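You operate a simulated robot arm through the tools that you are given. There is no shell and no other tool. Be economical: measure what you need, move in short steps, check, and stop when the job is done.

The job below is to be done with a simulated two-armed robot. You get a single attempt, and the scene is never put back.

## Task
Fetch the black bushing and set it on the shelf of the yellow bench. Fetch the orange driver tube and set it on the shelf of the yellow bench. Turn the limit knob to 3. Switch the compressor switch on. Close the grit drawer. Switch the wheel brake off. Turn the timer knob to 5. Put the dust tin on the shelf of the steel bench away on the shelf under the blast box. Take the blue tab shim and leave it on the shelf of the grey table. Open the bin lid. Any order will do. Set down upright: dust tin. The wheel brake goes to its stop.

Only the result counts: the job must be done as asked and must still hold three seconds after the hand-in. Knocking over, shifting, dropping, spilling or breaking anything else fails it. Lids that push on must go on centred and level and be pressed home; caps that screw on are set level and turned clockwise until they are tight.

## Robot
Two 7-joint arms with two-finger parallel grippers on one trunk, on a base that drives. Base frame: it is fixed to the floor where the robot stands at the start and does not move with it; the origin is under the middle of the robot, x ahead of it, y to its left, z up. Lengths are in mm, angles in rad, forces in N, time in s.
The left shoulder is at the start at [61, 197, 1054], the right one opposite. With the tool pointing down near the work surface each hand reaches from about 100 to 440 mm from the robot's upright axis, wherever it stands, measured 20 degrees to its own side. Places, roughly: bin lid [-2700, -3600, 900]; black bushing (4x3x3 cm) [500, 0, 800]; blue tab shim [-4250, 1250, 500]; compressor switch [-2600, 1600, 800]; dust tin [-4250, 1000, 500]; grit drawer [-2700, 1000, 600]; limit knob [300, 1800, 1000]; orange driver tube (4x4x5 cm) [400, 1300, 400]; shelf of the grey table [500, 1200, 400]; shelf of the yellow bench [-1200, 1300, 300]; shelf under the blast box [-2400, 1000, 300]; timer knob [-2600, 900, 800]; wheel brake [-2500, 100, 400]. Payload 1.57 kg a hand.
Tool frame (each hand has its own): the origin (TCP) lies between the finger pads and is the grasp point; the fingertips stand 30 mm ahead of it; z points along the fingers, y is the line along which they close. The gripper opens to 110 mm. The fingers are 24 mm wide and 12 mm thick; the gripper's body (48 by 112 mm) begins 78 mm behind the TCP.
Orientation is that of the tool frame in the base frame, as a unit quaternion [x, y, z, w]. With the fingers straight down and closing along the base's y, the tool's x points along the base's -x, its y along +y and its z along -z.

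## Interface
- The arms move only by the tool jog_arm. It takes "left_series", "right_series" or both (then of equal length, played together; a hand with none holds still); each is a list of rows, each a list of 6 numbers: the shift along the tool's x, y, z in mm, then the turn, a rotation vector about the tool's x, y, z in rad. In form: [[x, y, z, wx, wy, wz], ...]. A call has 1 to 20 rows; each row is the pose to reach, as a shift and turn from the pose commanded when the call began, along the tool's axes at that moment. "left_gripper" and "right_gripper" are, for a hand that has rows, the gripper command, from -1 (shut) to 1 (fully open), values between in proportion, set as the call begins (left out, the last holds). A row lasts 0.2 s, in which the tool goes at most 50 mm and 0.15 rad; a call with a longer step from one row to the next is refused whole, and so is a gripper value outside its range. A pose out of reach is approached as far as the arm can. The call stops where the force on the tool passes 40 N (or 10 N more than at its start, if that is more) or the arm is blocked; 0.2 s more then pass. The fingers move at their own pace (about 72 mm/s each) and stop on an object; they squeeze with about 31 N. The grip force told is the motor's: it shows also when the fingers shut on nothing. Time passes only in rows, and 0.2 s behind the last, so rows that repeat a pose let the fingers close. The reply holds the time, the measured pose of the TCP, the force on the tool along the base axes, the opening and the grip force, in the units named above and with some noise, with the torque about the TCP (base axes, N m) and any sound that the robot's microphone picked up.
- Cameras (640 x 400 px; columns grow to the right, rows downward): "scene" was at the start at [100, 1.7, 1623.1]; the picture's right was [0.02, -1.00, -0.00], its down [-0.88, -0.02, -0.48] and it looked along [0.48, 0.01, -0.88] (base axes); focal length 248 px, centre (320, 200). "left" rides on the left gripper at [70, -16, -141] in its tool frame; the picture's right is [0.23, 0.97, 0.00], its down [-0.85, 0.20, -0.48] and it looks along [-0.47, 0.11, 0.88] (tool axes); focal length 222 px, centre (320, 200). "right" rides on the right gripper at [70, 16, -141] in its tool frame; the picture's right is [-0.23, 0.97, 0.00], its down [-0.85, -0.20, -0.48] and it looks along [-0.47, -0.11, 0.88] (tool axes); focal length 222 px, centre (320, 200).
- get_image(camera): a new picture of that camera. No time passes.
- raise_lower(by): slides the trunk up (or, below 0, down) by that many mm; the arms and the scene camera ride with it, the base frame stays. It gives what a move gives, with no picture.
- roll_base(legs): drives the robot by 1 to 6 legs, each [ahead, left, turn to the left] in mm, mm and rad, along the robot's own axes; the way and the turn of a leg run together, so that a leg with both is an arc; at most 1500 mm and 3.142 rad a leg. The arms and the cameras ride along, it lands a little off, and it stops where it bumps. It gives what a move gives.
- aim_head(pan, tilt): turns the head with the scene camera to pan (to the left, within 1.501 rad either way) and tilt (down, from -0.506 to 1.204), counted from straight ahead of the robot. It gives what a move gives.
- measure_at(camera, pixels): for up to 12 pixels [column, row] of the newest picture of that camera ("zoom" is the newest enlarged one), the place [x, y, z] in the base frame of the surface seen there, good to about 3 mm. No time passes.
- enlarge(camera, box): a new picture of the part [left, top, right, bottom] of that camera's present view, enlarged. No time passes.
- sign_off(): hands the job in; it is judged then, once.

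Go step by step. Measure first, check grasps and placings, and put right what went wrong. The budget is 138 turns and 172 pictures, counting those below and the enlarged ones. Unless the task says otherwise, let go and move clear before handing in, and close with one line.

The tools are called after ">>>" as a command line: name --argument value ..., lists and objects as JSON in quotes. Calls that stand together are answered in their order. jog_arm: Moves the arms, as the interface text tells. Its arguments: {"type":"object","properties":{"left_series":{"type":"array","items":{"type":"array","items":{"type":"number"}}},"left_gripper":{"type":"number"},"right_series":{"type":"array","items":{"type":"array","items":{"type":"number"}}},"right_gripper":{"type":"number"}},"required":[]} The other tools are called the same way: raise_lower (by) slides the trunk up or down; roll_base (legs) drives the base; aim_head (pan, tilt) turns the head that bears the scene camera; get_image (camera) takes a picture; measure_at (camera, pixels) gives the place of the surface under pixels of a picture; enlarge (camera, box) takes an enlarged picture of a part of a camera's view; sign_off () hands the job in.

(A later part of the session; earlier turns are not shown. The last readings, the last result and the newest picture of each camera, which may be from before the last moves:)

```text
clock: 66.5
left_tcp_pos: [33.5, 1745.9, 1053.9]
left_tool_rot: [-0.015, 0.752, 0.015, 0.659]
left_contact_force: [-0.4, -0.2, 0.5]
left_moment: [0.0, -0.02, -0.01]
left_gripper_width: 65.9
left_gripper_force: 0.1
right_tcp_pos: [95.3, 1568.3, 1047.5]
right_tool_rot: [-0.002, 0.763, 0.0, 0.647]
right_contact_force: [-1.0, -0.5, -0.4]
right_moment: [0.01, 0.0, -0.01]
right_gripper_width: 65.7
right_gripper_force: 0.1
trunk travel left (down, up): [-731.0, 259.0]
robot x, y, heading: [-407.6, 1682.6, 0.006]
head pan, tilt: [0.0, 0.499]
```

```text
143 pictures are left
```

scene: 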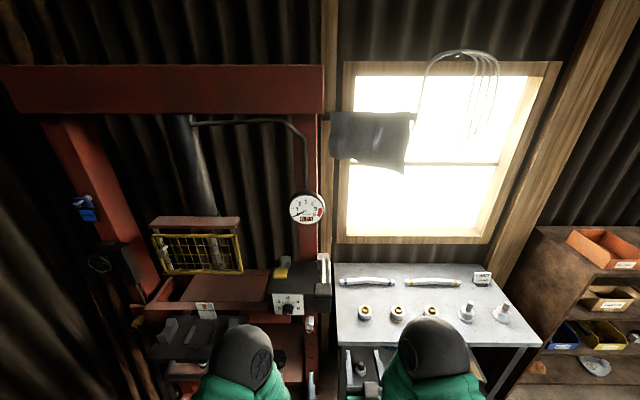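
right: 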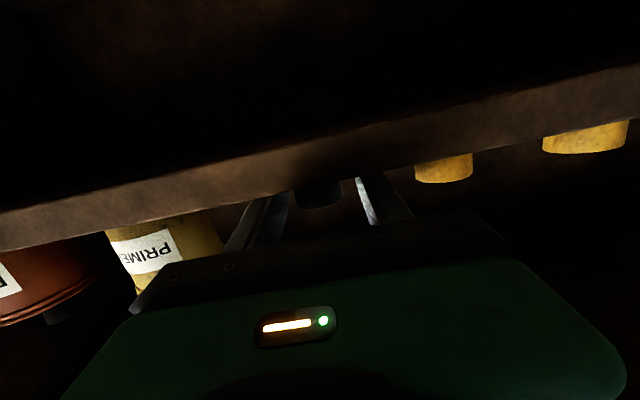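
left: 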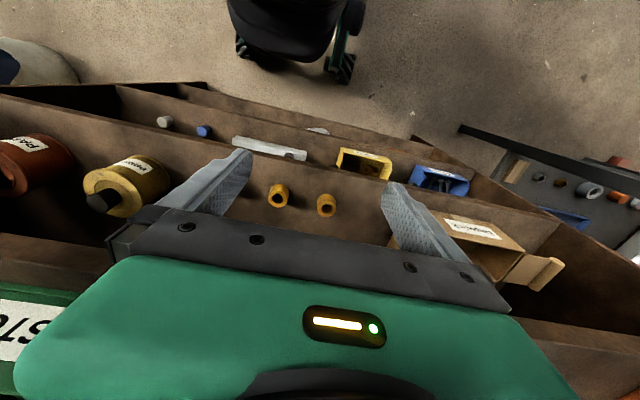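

>>> enlarge --camera "scene" --box '[250, 280, 330, 330]'

>>> measure_at --camera "zoom" --pixels '[[210, 130], [310, 130], [350, 130], [425, 130], [210, 260], [425, 240], [310, 245], [280, 240], [340, 240], [310, 215], [310, 265], [260, 150]]'

>>> get_image --camera "left"

```text
8.00 times, centred on (290, 305) of scene
```

zoom: 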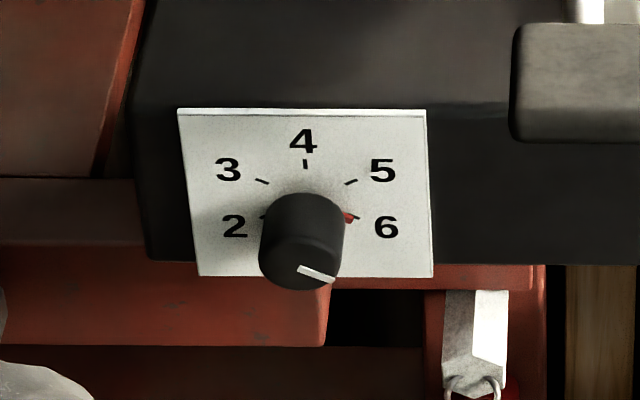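

```text
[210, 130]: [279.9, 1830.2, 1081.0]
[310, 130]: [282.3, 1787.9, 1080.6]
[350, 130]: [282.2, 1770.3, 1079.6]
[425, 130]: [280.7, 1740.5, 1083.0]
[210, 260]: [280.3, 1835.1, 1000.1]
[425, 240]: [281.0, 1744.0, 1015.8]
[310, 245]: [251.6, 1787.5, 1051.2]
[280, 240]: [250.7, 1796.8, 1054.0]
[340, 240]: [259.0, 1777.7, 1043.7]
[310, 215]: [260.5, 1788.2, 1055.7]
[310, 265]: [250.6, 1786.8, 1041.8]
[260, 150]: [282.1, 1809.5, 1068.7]
```

```text
141 pictures are left
```

left: 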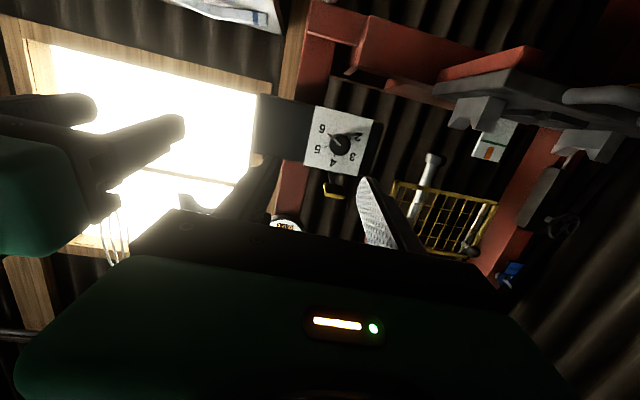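

Dial reading: ticks are 60° apart around knob axis (y≈1789, z≈1040), red pointer on 6; 3 is 180° counter-clockwise. I'll align the left hand level in front of the knob first.

>>> jog_arm --left_series '[[-2, 9, 42, 0.011, -0.033, 0], [-4, 18, 84, 0.022, -0.066, 0], [-6, 27, 126, 0.033, -0.1, 0], [-8, 36, 160, 0.044, -0.131, 0], [-8, 36, 160, 0.044, -0.131, 0]]'

>>> enlarge --camera "scene" --box '[240, 260, 340, 360]'

```text
clock: 67.7
left_tcp_pos: [190.1, 1769.1, 1044.0]
left_tool_rot: [-0.001, 0.708, 0.005, 0.706]
left_contact_force: [-0.7, -0.2, 0.1]
left_moment: [-0.02, 0.0, -0.03]
left_gripper_width: 66.1
left_gripper_force: 0.1
left hand out of reach, approached as far as the arm can: row 4, 5
right_tcp_pos: [94.3, 1568.0, 1046.3]
right_tool_rot: [-0.001, 0.763, -0.001, 0.646]
right_contact_force: [-0.6, -0.1, -0.9]
right_moment: [-0.03, 0.02, 0.02]
right_gripper_width: 66.2
right_gripper_force: 0.1
trunk travel left (down, up): [-731.0, 259.0]
robot x, y, heading: [-407.4, 1679.2, 0.007]
head pan, tilt: [0.0, 0.499]
```

```text
4.00 times, centred on (290, 310) of scene
```

zoom: 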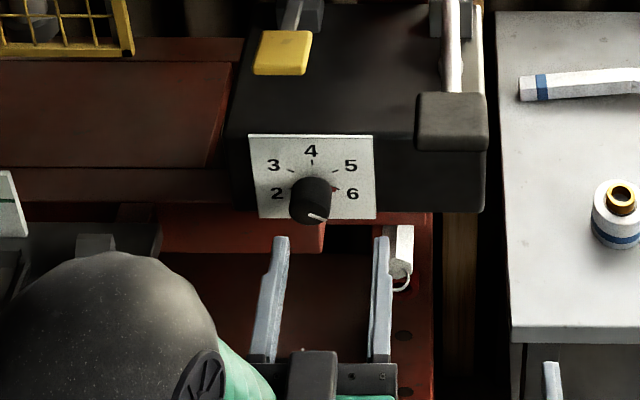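

Out of reach at (190,1769). I'll retract 70 mm, move the base 80 forward and 20 left, and re-approach.

>>> jog_arm --left_series '[[0, 0, -40, 0, 0, 0], [0, 0, -75, 0, 0, 0]]'

>>> roll_base --legs '[[85, 20, 0]]'

```text
clock: 68.3
left_tcp_pos: [113.5, 1771.0, 1043.2]
left_tool_rot: [0.002, 0.707, 0.0, 0.707]
left_contact_force: [-0.5, 0.1, 0.4]
left_moment: [0.0, 0.04, 0.0]
left_gripper_width: 65.8
left_gripper_force: 0.1
right_tcp_pos: [94.5, 1570.0, 1047.1]
right_tool_rot: [-0.002, 0.763, 0.0, 0.647]
right_contact_force: [0.5, -1.9, -0.6]
right_moment: [0.01, -0.04, 0.03]
right_gripper_width: 65.8
right_gripper_force: 0.0
trunk travel left (down, up): [-731.0, 259.0]
robot x, y, heading: [-404.7, 1678.8, 0.007]
head pan, tilt: [0.0, 0.499]
```

```text
clock: 69.4
left_tcp_pos: [194.9, 1783.9, 1046.4]
left_tool_rot: [0.003, 0.706, -0.001, 0.708]
left_contact_force: [-0.4, 0.2, 0.3]
left_moment: [-0.01, -0.01, 0.05]
left_gripper_width: 65.9
left_gripper_force: 0.1
right_tcp_pos: [175.8, 1582.9, 1047.8]
right_tool_rot: [0.001, 0.762, 0.0, 0.648]
right_contact_force: [-0.8, 0.0, 0.0]
right_moment: [-0.03, -0.01, -0.02]
right_gripper_width: 65.8
right_gripper_force: 0.0
trunk travel left (down, up): [-731.0, 259.0]
robot x, y, heading: [-320.6, 1702.4, 0.009]
head pan, tilt: [0.0, 0.499]
```

Now at (195,1784,1046), level. I'll pre-rotate +45°, centre and advance over the knob.

>>> jog_arm --left_series '[[2, 2, 0, 0, 0, 0.13], [4, 3, 0, 0, 0, 0.26], [6, 5, 0, 0, 0, 0.39], [6, 5, 0, 0, 0, 0.52], [6, 5, 0, 0, 0, 0.65], [6, 5, 0, 0, 0, 0.785], [6, 5, 20, 0, 0, 0.785], [6, 5, 35, 0, 0, 0.785], [6, 5, 50, 0, 0, 0.785], [6, 5, 50, 0, 0, 0.785]]' --left_gripper 0.1

>>> enlarge --camera "scene" --box '[230, 280, 330, 380]'

```text
clock: 71.6
left_tcp_pos: [248.6, 1792.7, 1039.5]
left_tool_rot: [0.272, 0.653, 0.269, 0.654]
left_contact_force: [0.7, 0.0, 0.1]
left_moment: [0.01, -0.01, -0.02]
left_gripper_width: 60.7
left_gripper_force: 0.0
right_tcp_pos: [178.0, 1586.8, 1047.6]
right_tool_rot: [-0.001, 0.763, -0.001, 0.646]
right_contact_force: [-0.2, 0.3, 0.2]
right_moment: [-0.03, 0.02, 0.0]
right_gripper_width: 66.2
right_gripper_force: 0.0
trunk travel left (down, up): [-731.0, 259.0]
robot x, y, heading: [-321.3, 1700.1, 0.008]
head pan, tilt: [0.0, 0.499]
```

```text
4.00 times, centred on (280, 330) of scene
```

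zoom: 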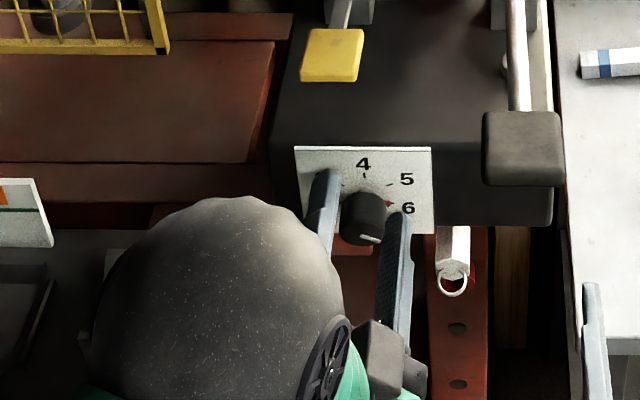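

The fingers straddle the knob. I'll centre by 3 mm, close, and turn 90° counter-clockwise.

>>> jog_arm --left_series '[[-2.5, -2.5, -1, 0, 0, 0], [-2.5, -2.5, -1, 0, 0, 0], [-2.5, -2.5, -1, 0, 0, 0], [-2.5, -2.5, -1, 0, 0, 0]]' --left_gripper -1

>>> jog_arm --left_series '[[0, 0, 0, 0, 0, -0.14], [0, 0, 0, 0, 0, -0.28], [0, 0, 0, 0, 0, -0.42], [0, 0, 0, 0, 0, -0.56], [0, 0, 0, 0, 0, -0.7], [0, 0, 0, 0, 0, -0.84], [0, 0, 0, 0, 0, -0.98], [0, 0, 0, 0, 0, -1.12], [0, 0, 0, 0, 0, -1.26], [0, 0, 0, 0, 0, -1.4], [0, 0, 0, 0, 0, -1.54], [0, 0, 0, 0, 0, -1.571], [0, 0, 0, 0, 0, -1.571]]'

>>> enlarge --camera "scene" --box '[230, 280, 330, 380]'

```text
clock: 72.6
left_tcp_pos: [247.8, 1792.4, 1040.2]
left_tool_rot: [0.272, 0.652, 0.268, 0.655]
left_contact_force: [5.2, 5.0, 11.0]
left_moment: [0.01, 0.64, 0.76]
left_gripper_width: 33.1
left_gripper_force: 41.0
right_tcp_pos: [178.7, 1589.2, 1047.3]
right_tool_rot: [-0.001, 0.763, -0.003, 0.646]
right_contact_force: [0.2, -0.2, 0.3]
right_moment: [0.01, -0.01, 0.0]
right_gripper_width: 66.2
right_gripper_force: 0.2
trunk travel left (down, up): [-731.0, 259.0]
robot x, y, heading: [-325.6, 1705.2, 0.01]
head pan, tilt: [0.0, 0.499]
```

```text
clock: 74.0
left_tcp_pos: [247.2, 1790.8, 1039.4]
left_tool_rot: [-0.026, 0.709, -0.006, 0.705]
left_contact_force: [10.3, 8.3, -4.3]
left_moment: [-0.01, -0.21, -1.25]
left_gripper_width: 33.3
left_gripper_force: 41.5
left hand out of reach, approached as far as the arm can: row 6, 7
right_tcp_pos: [180.3, 1592.1, 1047.2]
right_tool_rot: [-0.002, 0.763, -0.002, 0.647]
right_contact_force: [-0.1, -0.3, 0.5]
right_moment: [-0.04, -0.01, 0.05]
right_gripper_width: 65.9
right_gripper_force: 0.0
trunk travel left (down, up): [-731.0, 259.0]
robot x, y, heading: [-322.8, 1702.3, 0.01]
head pan, tilt: [0.0, 0.499]
stopped in row 7 (left hand): the force on the tool passed its limit at 48 N (the readings are from after the stop); the commanded pose is now the measured one
```

```text
4.00 times, centred on (280, 330) of scene
```

zoom: 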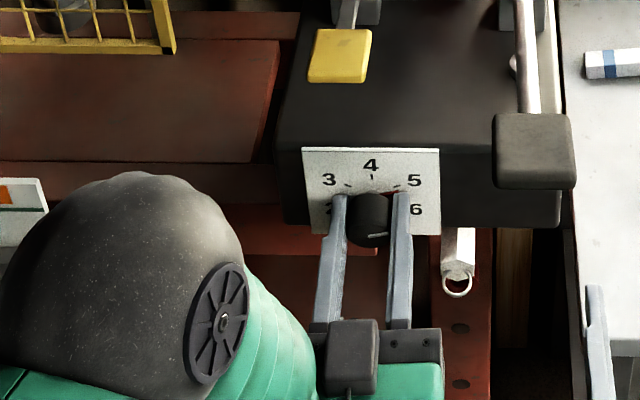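

The knob turned to about 5; the wrist is limited on the negative side. I'll regrasp: open, rotate +1.3 rad, close, turn back.

>>> jog_arm --left_series '[[0, 0, -1, 0, 0, 0], [0, -1, -1, 0, 0, 0], [0, -1, -1, 0, 0, 0.14], [0, -1, -1, 0, 0, 0.28], [0, -1, -1, 0, 0, 0.42], [0, -1, -1, 0, 0, 0.56], [0, -1, -1, 0, 0, 0.7], [0, -1, -1, 0, 0, 0.84], [0, -1, -1, 0, 0, 0.98], [0, -1, -1, 0, 0, 1.12], [0, -1, -1, 0, 0, 1.26], [0, -1, -1, 0, 0, 1.3], [0, -1, -1, 0, 0, 1.3]]' --left_gripper 0.1

>>> jog_arm --left_series '[[0, 0, 0, 0, 0, 0], [0, 0, 0, 0, 0, 0], [0, 0, 0, 0, 0, 0], [0, 0, 0, 0, 0, -0.14], [0, 0, 0, 0, 0, -0.28], [0, 0, 0, 0, 0, -0.42], [0, 0, 0, 0, 0, -0.56], [0, 0, 0, 0, 0, -0.7], [0, 0, 0, 0, 0, -0.84], [0, 0, 0, 0, 0, -0.98], [0, 0, 0, 0, 0, -1.12], [0, 0, 0, 0, 0, -1.2], [0, 0, 0, 0, 0, -1.2]]' --left_gripper -1

>>> enlarge --camera "scene" --box '[230, 280, 330, 380]'

```text
clock: 76.8
left_tcp_pos: [243.0, 1785.8, 1041.3]
left_tool_rot: [0.41, 0.579, 0.422, 0.565]
left_contact_force: [0.0, 0.0, 0.1]
left_moment: [-0.05, 0.01, 0.04]
left_gripper_width: 60.6
left_gripper_force: 0.1
right_tcp_pos: [178.0, 1587.7, 1048.5]
right_tool_rot: [-0.001, 0.763, -0.001, 0.647]
right_contact_force: [0.8, -0.7, 0.4]
right_moment: [0.02, 0.03, 0.03]
right_gripper_width: 65.9
right_gripper_force: 0.0
trunk travel left (down, up): [-731.0, 259.0]
robot x, y, heading: [-319.8, 1700.2, 0.003]
head pan, tilt: [0.0, 0.499]
```

```text
clock: 79.6
left_tcp_pos: [242.9, 1791.3, 1039.8]
left_tool_rot: [0.008, 0.709, 0.028, 0.705]
left_contact_force: [4.1, 23.4, 12.6]
left_moment: [0.02, 0.1, -0.42]
left_gripper_width: 33.6
left_gripper_force: 41.1
right_tcp_pos: [177.0, 1593.1, 1048.8]
right_tool_rot: [-0.003, 0.762, -0.002, 0.647]
right_contact_force: [0.2, -0.4, 1.0]
right_moment: [-0.05, -0.04, 0.01]
right_gripper_width: 66.2
right_gripper_force: 0.0
trunk travel left (down, up): [-731.0, 259.0]
robot x, y, heading: [-323.3, 1700.5, 0.008]
head pan, tilt: [0.0, 0.499]
```

```text
4.00 times, centred on (280, 330) of scene
```

zoom: 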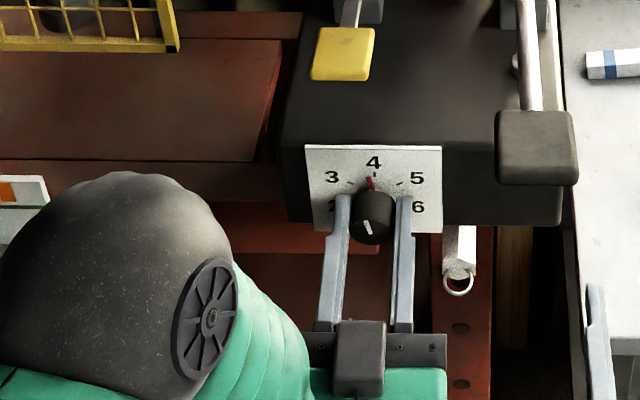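

The pointer now reads just past 4. One more regrasp: turn ~1.02 rad further to reach 3.

>>> jog_arm --left_series '[[0, 0, 0, 0, 0, 0], [0, 0, 0, 0, 0, 0], [0, 0, 0, 0, 0, 0.14], [0, 0, 0, 0, 0, 0.28], [0, 0, 0, 0, 0, 0.42], [0, 0, 0, 0, 0, 0.56], [0, 0, 0, 0, 0, 0.7], [0, 0, 0, 0, 0, 0.84], [0, 0, 0, 0, 0, 0.98], [0, 0, 0, 0, 0, 1.1], [0, 0, 0, 0, 0, 1.1]]' --left_gripper 0.1

>>> jog_arm --left_series '[[0, 0, 0, 0, 0, 0], [0, 0, 0, 0, 0, 0], [0, 0, 0, 0, 0, 0], [0, 0, 0, 0, 0, -0.14], [0, 0, 0, 0, 0, -0.28], [0, 0, 0, 0, 0, -0.42], [0, 0, 0, 0, 0, -0.56], [0, 0, 0, 0, 0, -0.7], [0, 0, 0, 0, 0, -0.84], [0, 0, 0, 0, 0, -0.98], [0, 0, 0, 0, 0, -1.02], [0, 0, 0, 0, 0, -1.02]]' --left_gripper -1

>>> enlarge --camera "scene" --box '[270, 300, 330, 340]'

```text
clock: 82.0
left_tcp_pos: [244.3, 1785.9, 1041.4]
left_tool_rot: [0.381, 0.598, 0.393, 0.586]
left_contact_force: [0.2, -1.2, -0.1]
left_moment: [-0.02, -0.02, 0.0]
left_gripper_width: 60.6
left_gripper_force: 0.0
right_tcp_pos: [176.4, 1587.4, 1048.1]
right_tool_rot: [-0.001, 0.763, -0.001, 0.647]
right_contact_force: [0.2, 0.2, -0.2]
right_moment: [0.02, -0.02, -0.01]
right_gripper_width: 66.3
right_gripper_force: 0.0
trunk travel left (down, up): [-731.0, 259.0]
robot x, y, heading: [-323.7, 1702.4, 0.003]
head pan, tilt: [0.0, 0.499]
```

```text
clock: 84.6
left_tcp_pos: [242.4, 1791.4, 1043.7]
left_tool_rot: [0.037, 0.704, 0.056, 0.707]
left_contact_force: [11.7, 21.9, 30.6]
left_moment: [0.15, -0.3, -0.73]
left_gripper_width: 33.4
left_gripper_force: 41.1
right_tcp_pos: [176.2, 1592.0, 1048.8]
right_tool_rot: [-0.002, 0.762, -0.003, 0.648]
right_contact_force: [-0.2, -0.3, -0.4]
right_moment: [-0.02, 0.02, 0.03]
right_gripper_width: 65.8
right_gripper_force: 0.0
trunk travel left (down, up): [-731.0, 259.0]
robot x, y, heading: [-322.6, 1701.1, 0.003]
head pan, tilt: [0.0, 0.499]
```

```text
10.00 times, centred on (300, 320) of scene
```

zoom: 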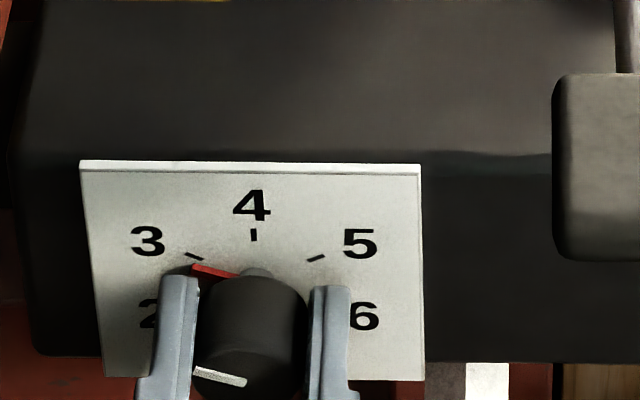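

The red pointer tip (193,267) is ~12–15° past tick 3 (194,255). I'll turn back +0.2 rad and recheck.

>>> jog_arm --left_series '[[0, 0, 0, 0, 0, 0.1], [0, 0, 0, 0, 0, 0.2], [0, 0, 0, 0, 0, 0.2]]'

>>> enlarge --camera "scene" --box '[270, 300, 330, 340]'

```text
clock: 85.4
left_tcp_pos: [242.6, 1790.0, 1043.2]
left_tool_rot: [0.108, 0.698, 0.126, 0.696]
left_contact_force: [9.0, 22.0, 25.5]
left_moment: [0.09, -0.73, -0.77]
left_gripper_width: 33.0
left_gripper_force: 41.4
right_tcp_pos: [176.6, 1592.0, 1048.2]
right_tool_rot: [-0.003, 0.763, -0.003, 0.647]
right_contact_force: [0.1, 0.4, 1.0]
right_moment: [0.01, 0.0, -0.01]
right_gripper_width: 66.3
right_gripper_force: 0.1
trunk travel left (down, up): [-731.0, 259.0]
robot x, y, heading: [-320.8, 1702.0, 0.009]
head pan, tilt: [0.0, 0.499]
```

```text
10.00 times, centred on (300, 320) of scene
```

zoom: 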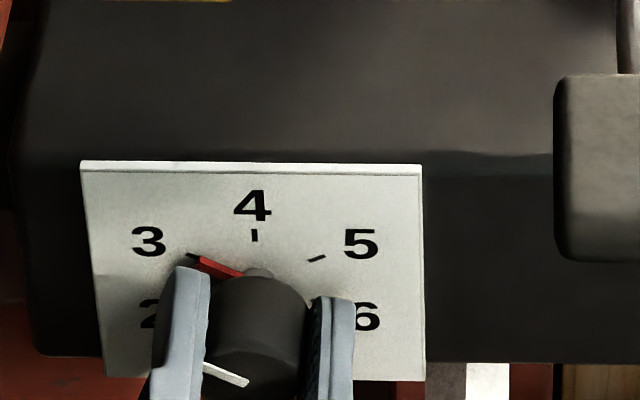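

The pointer now lines up with tick 3. Open and withdraw.

>>> jog_arm --left_series '[[0, 0, 0, 0, 0, 0], [0, 0, 0, 0, 0, 0], [0, 0, 0, 0, 0, 0], [0, 0, -40, 0, 0, 0], [0, 0, -85, 0, 0, 0], [0, 0, -85, 0, 0, -0.15], [0, 0, -85, 0, 0, -0.28], [0, 0, -85, 0, 0, -0.32]]' --left_gripper 0.2

>>> enlarge --camera "scene" --box '[260, 290, 340, 350]'

```text
clock: 87.2
left_tcp_pos: [164.0, 1783.9, 1043.5]
left_tool_rot: [-0.002, 0.71, 0.013, 0.704]
left_contact_force: [-0.8, 0.6, -0.4]
left_moment: [0.01, 0.02, -0.01]
left_gripper_width: 65.8
left_gripper_force: 0.1
left hand out of reach, approached as far as the arm can: row 7, 8
right_tcp_pos: [176.6, 1590.4, 1047.7]
right_tool_rot: [-0.002, 0.763, -0.002, 0.646]
right_contact_force: [-0.6, -0.2, -0.1]
right_moment: [0.0, -0.03, -0.01]
right_gripper_width: 65.9
right_gripper_force: 0.0
trunk travel left (down, up): [-731.0, 259.0]
robot x, y, heading: [-318.3, 1701.1, 0.008]
head pan, tilt: [0.0, 0.499]
```

```text
6.67 times, centred on (300, 320) of scene
```

zoom: 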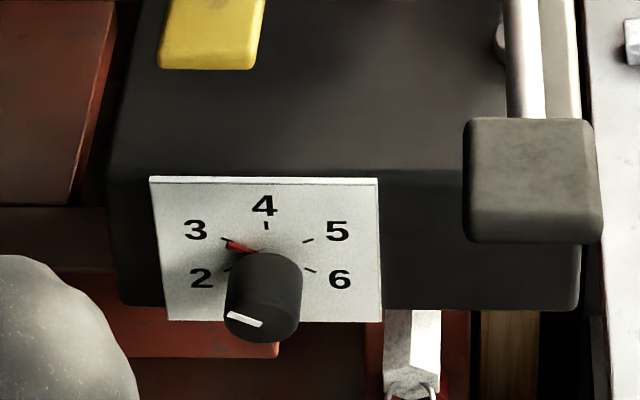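

Pointer nearly on 3; let me zoom closer to judge the remaining error.

>>> enlarge --camera "scene" --box '[283, 315, 307, 330]'

```text
16.00 times, centred on (295, 322) of scene
```

zoom: 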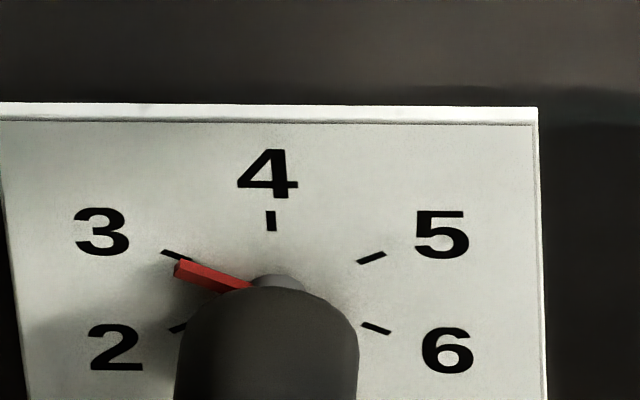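

The pointer bar sits ~8° past tick 3. I'll regrasp at +0.5 rad and nudge it back about 0.14 rad.

>>> jog_arm --left_series '[[0, 0, 0, 0, 0, 0.14], [1, 2, 0, 0, 0, 0.28], [2, 4, 0, 0, 0, 0.42], [3, 5, 0, 0, 0, 0.5], [3, 5, 40, 0, 0, 0.5], [3, 5, 80, 0, 0, 0.5], [3, 5, 80, 0, 0, 0.5]]'

>>> jog_arm --left_series '[[0, 0, 0, 0, 0, 0], [0, 0, 0, 0, 0, 0], [0, 0, 0, 0, 0, 0], [0, 0, 0, 0, 0, 0.08], [0, 0, 0, 0, 0, 0.15], [0, 0, 0, 0, 0, 0.15]]' --left_gripper -1

>>> enlarge --camera "scene" --box '[283, 315, 307, 330]'

```text
clock: 88.8
left_tcp_pos: [243.8, 1789.6, 1042.0]
left_tool_rot: [0.173, 0.687, 0.188, 0.68]
left_contact_force: [-0.2, 0.2, -1.0]
left_moment: [0.02, -0.04, 0.02]
left_gripper_width: 65.8
left_gripper_force: 0.0
right_tcp_pos: [176.0, 1588.2, 1049.0]
right_tool_rot: [-0.001, 0.763, -0.002, 0.647]
right_contact_force: [0.2, -0.4, -0.7]
right_moment: [0.03, 0.03, -0.01]
right_gripper_width: 66.0
right_gripper_force: 0.1
trunk travel left (down, up): [-731.0, 259.0]
robot x, y, heading: [-320.4, 1699.8, 0.01]
head pan, tilt: [0.0, 0.499]
```

```text
clock: 90.2
left_tcp_pos: [243.8, 1790.4, 1041.4]
left_tool_rot: [0.223, 0.672, 0.239, 0.664]
left_contact_force: [2.0, 5.3, 6.2]
left_moment: [0.0, 0.09, -1.02]
left_gripper_width: 33.9
left_gripper_force: 41.6
right_tcp_pos: [177.6, 1588.6, 1048.9]
right_tool_rot: [-0.002, 0.763, -0.002, 0.647]
right_contact_force: [0.8, 0.2, 0.5]
right_moment: [-0.02, 0.02, 0.0]
right_gripper_width: 66.1
right_gripper_force: 0.0
trunk travel left (down, up): [-731.0, 259.0]
robot x, y, heading: [-326.5, 1699.9, 0.011]
head pan, tilt: [0.0, 0.499]
```

```text
16.00 times, centred on (295, 322) of scene
```

zoom: 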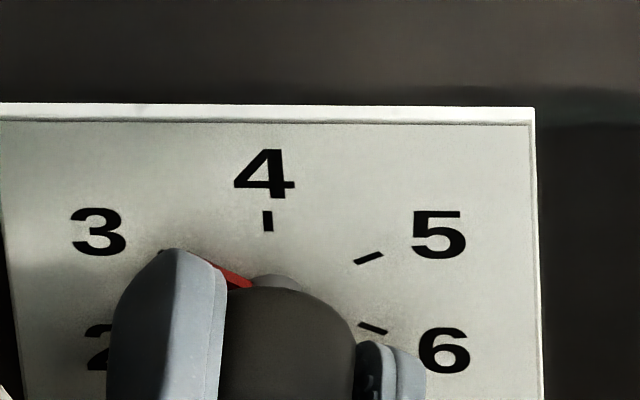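

>>> jog_arm --left_series '[[0, 0, 0, 0, 0, 0], [0, 0, 0, 0, 0, 0], [0, 0, 0, 0, 0, 0], [0, 0, -40, 0, 0, 0], [0, 0, -85, 0, 0, 0], [0, 0, -120, 0, 0, 0]]' --left_gripper 0.2

>>> enlarge --camera "scene" --box '[283, 315, 307, 330]'

```text
clock: 91.6
left_tcp_pos: [125.1, 1790.8, 1043.1]
left_tool_rot: [0.219, 0.674, 0.243, 0.663]
left_contact_force: [-0.3, 0.0, -0.2]
left_moment: [0.0, -0.01, 0.05]
left_gripper_width: 66.1
left_gripper_force: 0.1
right_tcp_pos: [176.9, 1586.9, 1048.9]
right_tool_rot: [-0.001, 0.762, 0.0, 0.647]
right_contact_force: [-0.8, -0.7, 0.0]
right_moment: [0.0, 0.01, 0.01]
right_gripper_width: 65.6
right_gripper_force: 0.0
trunk travel left (down, up): [-731.0, 259.0]
robot x, y, heading: [-323.4, 1701.6, 0.005]
head pan, tilt: [0.0, 0.499]
```

```text
16.00 times, centred on (295, 322) of scene
```

zoom: 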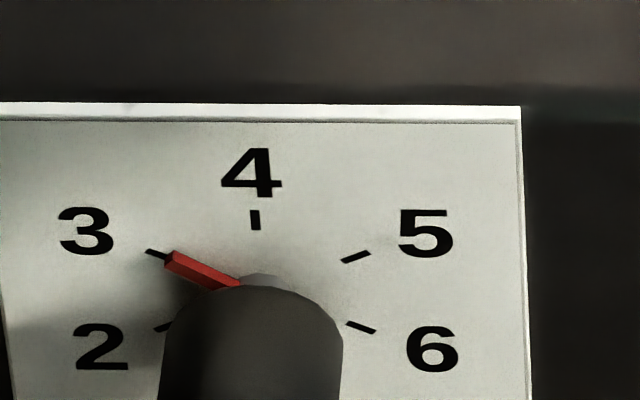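

Pointer is squarely on 3. Next the far side; I'll turn round to the left and survey the way past the yellow bench.

>>> roll_base --legs '[[0, 0, 1.57], [0, 0, 1.56]]'

>>> aim_head --pan 0 --tilt 0.35

>>> get_image --camera "scene"

```text
clock: 99.7
left_tcp_pos: [-769.6, 1614.4, 1042.7]
left_tool_rot: [0.673, -0.222, -0.663, 0.24]
left_contact_force: [0.6, 0.1, 0.5]
left_moment: [0.0, -0.02, 0.0]
left_gripper_width: 66.3
left_gripper_force: 0.0
right_tcp_pos: [-820.5, 1818.9, 1048.3]
right_tool_rot: [0.763, -0.003, -0.646, -0.005]
right_contact_force: [0.4, -0.2, -0.2]
right_moment: [0.04, -0.01, 0.02]
right_gripper_width: 66.0
right_gripper_force: 0.0
trunk travel left (down, up): [-731.0, 259.0]
robot x, y, heading: [-322.2, 1698.9, 3.139]
head pan, tilt: [0.0, 0.499]
```

```text
clock: 100.4
left_tcp_pos: [-770.5, 1613.3, 1042.4]
left_tool_rot: [0.673, -0.22, -0.663, 0.242]
left_contact_force: [-0.4, 0.6, 0.3]
left_moment: [-0.01, 0.0, 0.01]
left_gripper_width: 66.1
left_gripper_force: 0.0
right_tcp_pos: [-818.8, 1817.7, 1048.1]
right_tool_rot: [0.762, -0.002, -0.647, -0.004]
right_contact_force: [-0.2, 0.5, -0.6]
right_moment: [-0.05, 0.01, 0.03]
right_gripper_width: 66.3
right_gripper_force: 0.1
trunk travel left (down, up): [-731.0, 259.0]
robot x, y, heading: [-319.4, 1703.3, 3.141]
head pan, tilt: [0.0, 0.351]
```

```text
130 pictures are left
```

scene: 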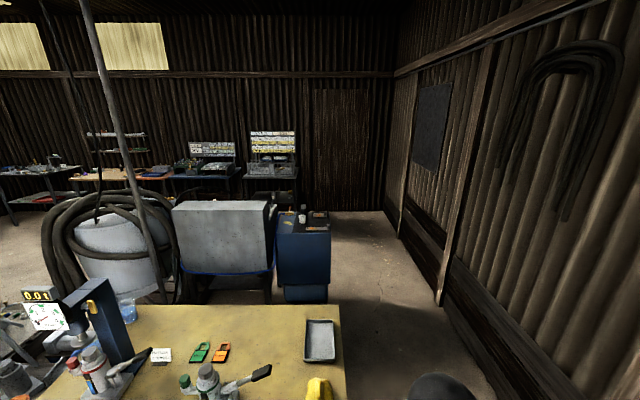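

The blast box backs toward us; its controls face −x. I'll measure the passage right of the blue cabinet.

>>> measure_at --camera "scene" --pixels '[[340, 340], [278, 270], [330, 280], [390, 220], [440, 300], [360, 260], [230, 240], [130, 250], [340, 215], [300, 165], [210, 165], [120, 175]]'

```text
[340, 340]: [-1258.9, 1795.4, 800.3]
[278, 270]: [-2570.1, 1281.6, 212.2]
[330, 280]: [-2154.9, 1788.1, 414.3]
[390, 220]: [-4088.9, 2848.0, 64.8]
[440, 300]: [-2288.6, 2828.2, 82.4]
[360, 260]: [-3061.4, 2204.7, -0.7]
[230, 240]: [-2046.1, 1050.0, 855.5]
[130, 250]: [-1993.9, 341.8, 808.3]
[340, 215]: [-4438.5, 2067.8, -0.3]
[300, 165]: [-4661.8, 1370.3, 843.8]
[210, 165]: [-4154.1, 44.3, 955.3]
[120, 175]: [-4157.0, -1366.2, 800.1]
```

Passage y 1800–2800 is clear. I'll drive along y≈2320 to x≈−3300 and then in to y≈1600, looking at the steel bench.

>>> roll_base --legs '[[0, -620, 0], [1500, 0, 0], [1460, 0, 0], [0, 750, 0]]'

>>> get_image --camera "scene"

```text
clock: 121.4
left_tcp_pos: [-3731.1, 1461.6, 1042.1]
left_tool_rot: [0.673, -0.218, -0.662, 0.247]
left_contact_force: [-0.1, 0.1, 0.4]
left_moment: [0.0, 0.04, 0.06]
left_gripper_width: 66.0
left_gripper_force: 0.2
right_tcp_pos: [-3781.9, 1665.9, 1047.9]
right_tool_rot: [0.763, 0.001, -0.647, 0.0]
right_contact_force: [-0.5, 0.6, 1.0]
right_moment: [0.0, 0.02, 0.04]
right_gripper_width: 66.1
right_gripper_force: 0.0
trunk travel left (down, up): [-731.0, 259.0]
robot x, y, heading: [-3283.0, 1553.1, -3.136]
head pan, tilt: [0.0, 0.351]
```

```text
129 pictures are left
```

scene: 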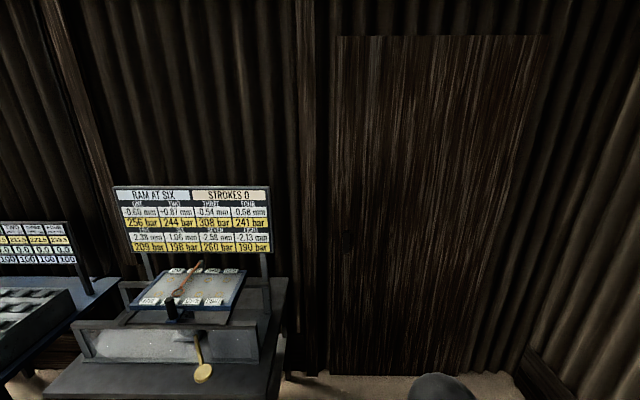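

Now I'll turn to face +x toward the blast box and look.

>>> roll_base --legs '[[0, 0, 3.13]]'

>>> aim_head --pan -0.3 --tilt 0.5

>>> get_image --camera "scene"

```text
clock: 129.2
left_tcp_pos: [-2837.5, 1643.9, 1042.3]
left_tool_rot: [0.215, 0.674, 0.248, 0.662]
left_contact_force: [0.2, 0.3, -0.3]
left_moment: [-0.01, -0.02, 0.01]
left_gripper_width: 65.9
left_gripper_force: 0.0
right_tcp_pos: [-2785.7, 1440.8, 1047.9]
right_tool_rot: [-0.002, 0.762, -0.001, 0.648]
right_contact_force: [-0.6, 0.3, -1.0]
right_moment: [-0.02, -0.01, -0.03]
right_gripper_width: 66.0
right_gripper_force: 0.1
trunk travel left (down, up): [-731.0, 259.0]
robot x, y, heading: [-3287.3, 1550.6, 0.012]
head pan, tilt: [0.0, 0.351]
```

```text
clock: 130.0
left_tcp_pos: [-2837.5, 1646.3, 1044.2]
left_tool_rot: [0.214, 0.674, 0.248, 0.662]
left_contact_force: [0.0, 0.2, 0.8]
left_moment: [-0.03, 0.0, -0.02]
left_gripper_width: 66.0
left_gripper_force: 0.1
right_tcp_pos: [-2787.3, 1440.5, 1049.5]
right_tool_rot: [-0.003, 0.762, 0.0, 0.648]
right_contact_force: [0.3, 0.1, 0.2]
right_moment: [-0.01, 0.07, 0.03]
right_gripper_width: 66.0
right_gripper_force: 0.0
trunk travel left (down, up): [-731.0, 259.0]
robot x, y, heading: [-3278.5, 1549.9, 0.013]
head pan, tilt: [-0.3, 0.499]
```

```text
128 pictures are left
```

scene: 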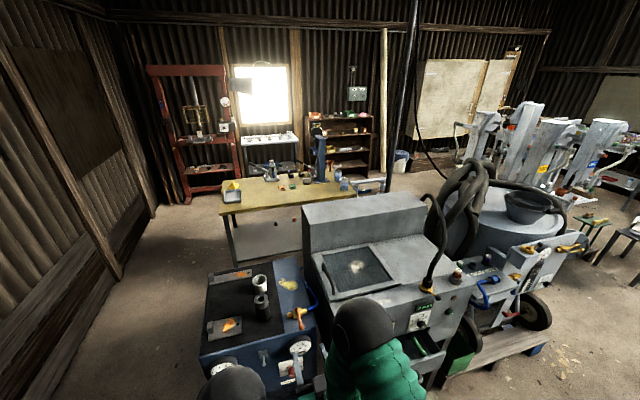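

The compressor cabinet (blue) is ahead and the blast box with timer knob at (418,318) to the right. I'll back up 200 mm and look lower.

>>> roll_base --legs '[[-200, -250, 0]]'

>>> aim_head --pan 0 --tilt 0.7

>>> get_image --camera "scene"

```text
clock: 132.1
left_tcp_pos: [-3034.4, 1399.2, 1042.1]
left_tool_rot: [0.212, 0.676, 0.246, 0.662]
left_contact_force: [0.6, 0.7, 0.2]
left_moment: [0.0, 0.01, 0.0]
left_gripper_width: 65.8
left_gripper_force: 0.0
right_tcp_pos: [-2983.3, 1191.2, 1048.5]
right_tool_rot: [-0.005, 0.762, -0.002, 0.647]
right_contact_force: [-1.0, 0.9, 0.3]
right_moment: [0.01, -0.01, -0.01]
right_gripper_width: 66.0
right_gripper_force: 0.1
trunk travel left (down, up): [-731.0, 259.0]
robot x, y, heading: [-3482.9, 1299.1, 0.011]
head pan, tilt: [-0.3, 0.499]
```

```text
clock: 132.9
left_tcp_pos: [-3037.0, 1397.3, 1044.2]
left_tool_rot: [0.213, 0.674, 0.249, 0.662]
left_contact_force: [-0.1, 0.3, 1.4]
left_moment: [0.03, -0.01, -0.06]
left_gripper_width: 66.0
left_gripper_force: 0.1
right_tcp_pos: [-2986.2, 1189.9, 1050.6]
right_tool_rot: [-0.003, 0.762, -0.001, 0.648]
right_contact_force: [-0.2, 0.1, -0.3]
right_moment: [0.0, 0.0, 0.0]
right_gripper_width: 66.1
right_gripper_force: 0.1
trunk travel left (down, up): [-731.0, 259.0]
robot x, y, heading: [-3477.1, 1299.6, 0.006]
head pan, tilt: [0.0, 0.7]
```

```text
127 pictures are left
```

scene: 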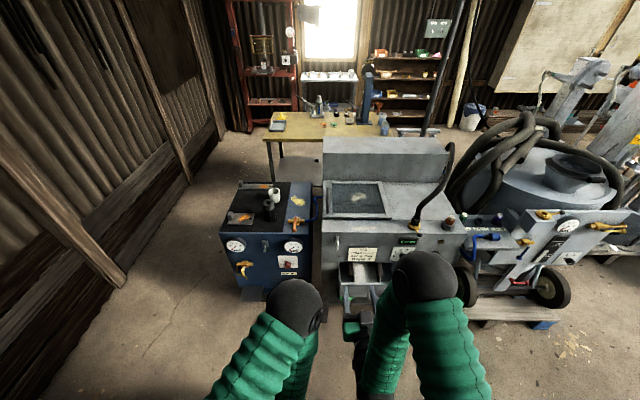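

>>> enlarge --camera "scene" --box '[215, 175, 335, 300]'

>>> enlarge --camera "scene" --box '[310, 215, 480, 321]'

>>> measure_at --camera "scene" --pixels '[[288, 262], [280, 240], [310, 240], [340, 240], [362, 255], [440, 240], [360, 290], [355, 275], [370, 305], [244, 240]]'

```text
3.20 times, centred on (275, 238) of scene
```

zoom: 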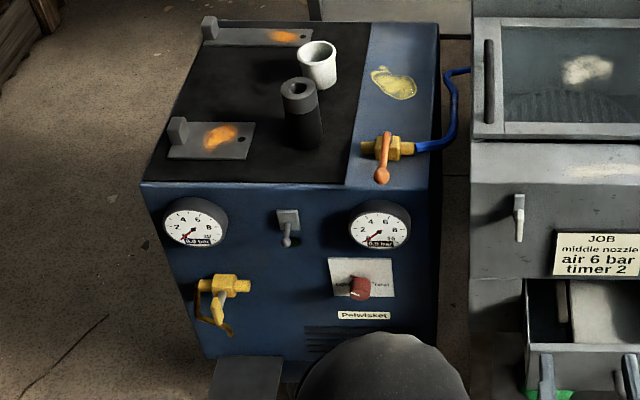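

```text
3.76 times, centred on (395, 268) of scene
```

zoom: 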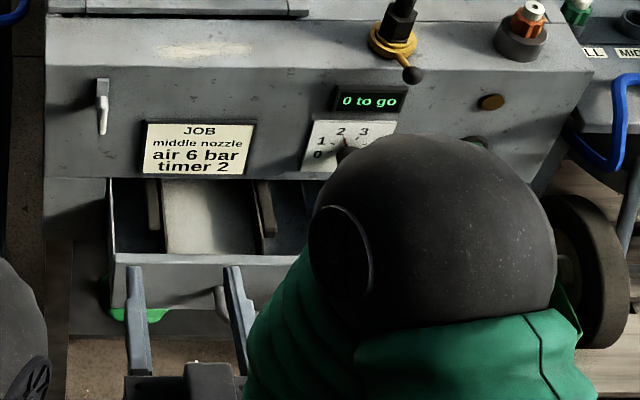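

```text
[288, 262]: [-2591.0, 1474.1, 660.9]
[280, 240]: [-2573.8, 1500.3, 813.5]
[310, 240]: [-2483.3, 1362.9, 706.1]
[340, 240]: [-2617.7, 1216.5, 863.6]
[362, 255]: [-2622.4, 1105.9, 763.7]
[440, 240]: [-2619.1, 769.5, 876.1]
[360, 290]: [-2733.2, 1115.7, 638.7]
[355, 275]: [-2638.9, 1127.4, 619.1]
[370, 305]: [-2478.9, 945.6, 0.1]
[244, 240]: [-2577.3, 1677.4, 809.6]
```

The compressor panel has a toggle at about scene (265,249). I'll zoom on it and measure; also the timer and drawer.

>>> enlarge --camera "scene" --box '[245, 232, 301, 276]'

>>> measure_at --camera "scene" --pixels '[[265, 243], [265, 246], [264, 250], [264, 252], [256, 250], [272, 252], [343, 288], [384, 284], [344, 300], [360, 300]]'

```text
9.09 times, centred on (273, 254) of scene
```

zoom: 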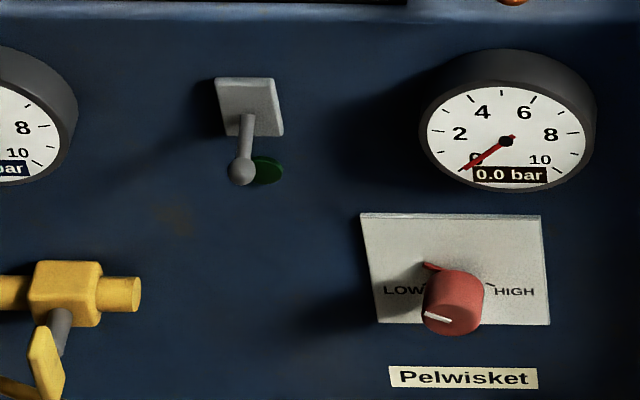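

```text
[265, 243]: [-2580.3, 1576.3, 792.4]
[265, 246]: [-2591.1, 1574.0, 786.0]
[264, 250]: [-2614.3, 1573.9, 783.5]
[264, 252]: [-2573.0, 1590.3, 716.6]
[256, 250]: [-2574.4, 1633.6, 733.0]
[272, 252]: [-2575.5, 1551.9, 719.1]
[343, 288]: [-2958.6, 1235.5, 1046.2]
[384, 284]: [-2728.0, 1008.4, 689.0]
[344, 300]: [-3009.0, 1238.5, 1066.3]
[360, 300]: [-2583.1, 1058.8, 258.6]
```

There is a green spot under the toggle. I'll lower the trunk and slide left to look at it from nearer level.

>>> roll_base --legs '[[0, 200, 0]]'

>>> raise_lower --by -250

>>> get_image --camera "scene"

>>> get_image --camera "left"

```text
clock: 134.5
left_tcp_pos: [-3038.7, 1591.2, 1045.5]
left_tool_rot: [0.214, 0.673, 0.25, 0.662]
left_contact_force: [-0.3, -0.5, -0.3]
left_moment: [0.0, -0.02, -0.03]
left_gripper_width: 65.7
left_gripper_force: 0.0
right_tcp_pos: [-2986.9, 1385.8, 1050.0]
right_tool_rot: [-0.004, 0.762, 0.003, 0.648]
right_contact_force: [-0.3, -1.0, -0.1]
right_moment: [0.0, -0.03, 0.02]
right_gripper_width: 65.9
right_gripper_force: 0.1
trunk travel left (down, up): [-731.0, 259.0]
robot x, y, heading: [-3483.5, 1497.7, 0.011]
head pan, tilt: [0.0, 0.7]
```

```text
clock: 137.1
left_tcp_pos: [-3041.0, 1594.3, 793.4]
left_tool_rot: [0.214, 0.673, 0.25, 0.662]
left_contact_force: [-0.3, -0.4, 0.3]
left_moment: [0.03, -0.01, 0.0]
left_gripper_width: 66.0
left_gripper_force: 0.0
right_tcp_pos: [-2989.4, 1388.2, 799.6]
right_tool_rot: [-0.004, 0.761, 0.001, 0.649]
right_contact_force: [0.5, -0.8, 0.1]
right_moment: [0.0, -0.01, 0.0]
right_gripper_width: 66.1
right_gripper_force: 0.1
trunk travel left (down, up): [-481.0, 509.0]
robot x, y, heading: [-3484.4, 1501.5, 0.016]
head pan, tilt: [0.0, 0.7]
```

```text
123 pictures are left
```

scene: 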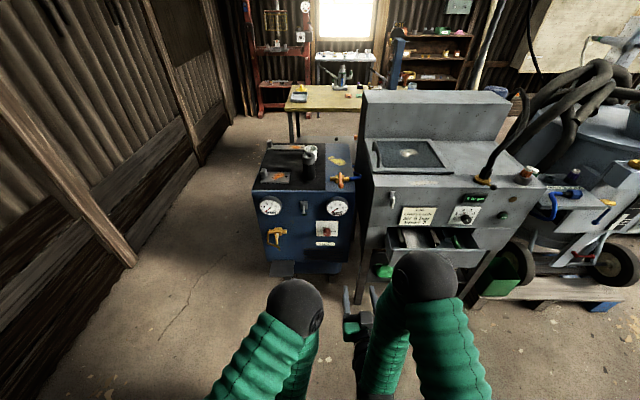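

```text
122 pictures are left
```

left: 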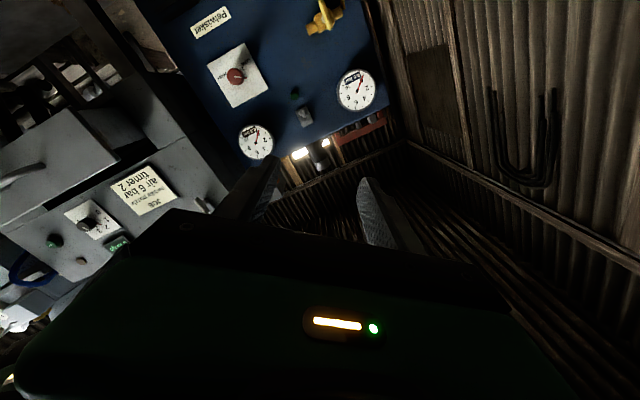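

>>> enlarge --camera "scene" --box '[290, 195, 322, 215]'

>>> enlarge --camera "left" --box '[270, 70, 334, 142]'

>>> enlarge --camera "scene" --box '[380, 180, 540, 280]'

```text
16.00 times, centred on (306, 205) of scene
```

zoom: 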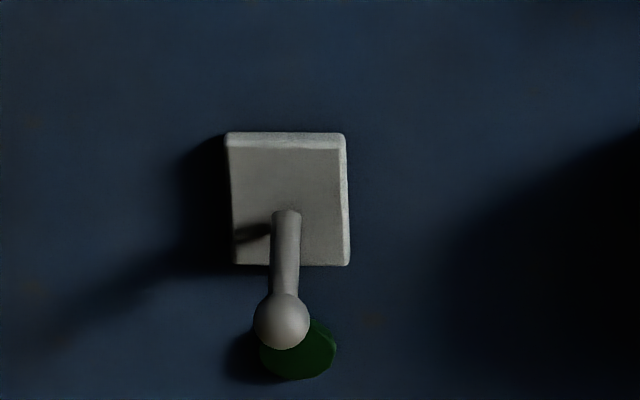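

```text
5.56 times, centred on (302, 106) of left
```

zoom: 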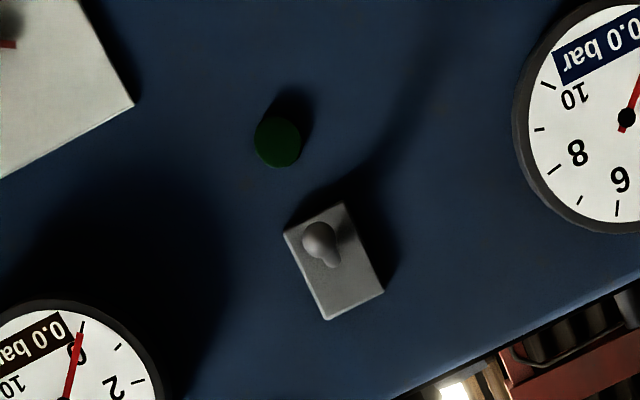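

```text
4.00 times, centred on (460, 230) of scene
```

zoom: 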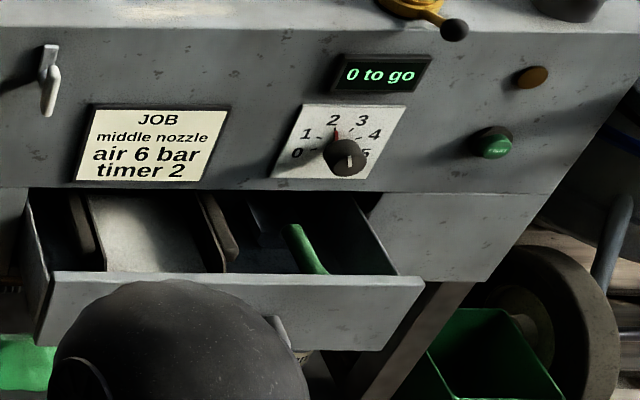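

The lamp below is unlit and gauges read 0 bar, so the toggle (down) is off; it must go up. I'll shut the left hand, level its roll, and drive 230 mm closer.

>>> jog_arm --left_series '[[0, 0, 0, 0, 0, -0.14], [0, 0, 0, 0, 0, -0.28], [0, 0, 0, 0, 0, -0.42], [0, 0, 0, 0, 0, -0.56], [0, 0, 0, 0, 0, -0.67], [0, 0, 0, 0, 0, -0.67]]' --left_gripper -1

>>> roll_base --legs '[[240, 0, 0]]'

>>> get_image --camera "scene"

```text
clock: 138.5
left_tcp_pos: [-2999.0, 1584.5, 812.8]
left_tool_rot: [-0.02, 0.707, 0.017, 0.707]
left_contact_force: [0.6, -0.3, -0.3]
left_moment: [0.01, 0.0, 0.02]
left_gripper_width: 0.0
left_gripper_force: 21.4
left hand out of reach, approached as far as the arm can: row 3, 4, 5, 6
right_tcp_pos: [-2989.2, 1388.7, 798.9]
right_tool_rot: [-0.004, 0.761, 0.001, 0.648]
right_contact_force: [0.1, 0.0, 0.3]
right_moment: [-0.02, 0.04, -0.03]
right_gripper_width: 65.9
right_gripper_force: 0.0
trunk travel left (down, up): [-481.0, 509.0]
robot x, y, heading: [-3484.0, 1491.5, 0.016]
head pan, tilt: [0.0, 0.7]
```

```text
clock: 140.3
left_tcp_pos: [-2756.7, 1588.7, 811.9]
left_tool_rot: [-0.019, 0.707, 0.018, 0.707]
left_contact_force: [-0.1, 0.1, -0.4]
left_moment: [0.03, 0.01, 0.0]
left_gripper_width: 0.0
left_gripper_force: 21.4
right_tcp_pos: [-2746.4, 1391.6, 800.2]
right_tool_rot: [-0.004, 0.761, 0.001, 0.649]
right_contact_force: [0.4, 0.5, 1.1]
right_moment: [0.0, -0.01, 0.06]
right_gripper_width: 66.0
right_gripper_force: 0.1
trunk travel left (down, up): [-481.0, 509.0]
robot x, y, heading: [-3239.9, 1500.1, 0.015]
head pan, tilt: [0.0, 0.7]
```

```text
118 pictures are left
```

scene: 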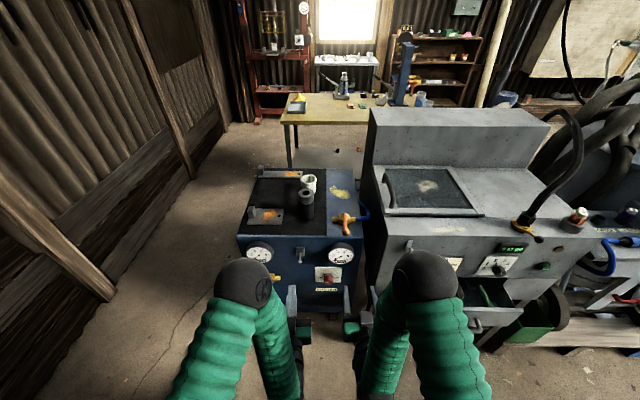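

I'll re-measure the toggle in this closer view.

>>> enlarge --camera "scene" --box '[284, 240, 316, 260]'

>>> measure_at --camera "scene" --pixels '[[300, 249], [300, 252], [300, 254], [299, 256], [299, 258], [300, 260], [302, 262]]'

```text
16.00 times, centred on (300, 250) of scene
```

zoom: 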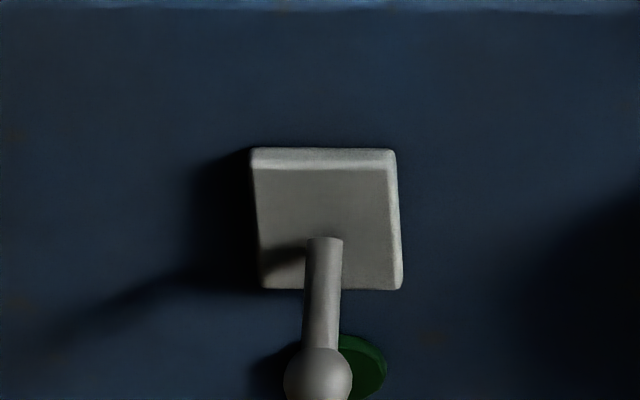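

```text
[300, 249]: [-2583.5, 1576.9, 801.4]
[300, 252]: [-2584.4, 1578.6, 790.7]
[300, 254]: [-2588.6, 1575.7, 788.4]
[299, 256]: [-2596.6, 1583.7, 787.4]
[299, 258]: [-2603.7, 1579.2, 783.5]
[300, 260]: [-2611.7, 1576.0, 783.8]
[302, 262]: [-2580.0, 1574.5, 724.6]
```

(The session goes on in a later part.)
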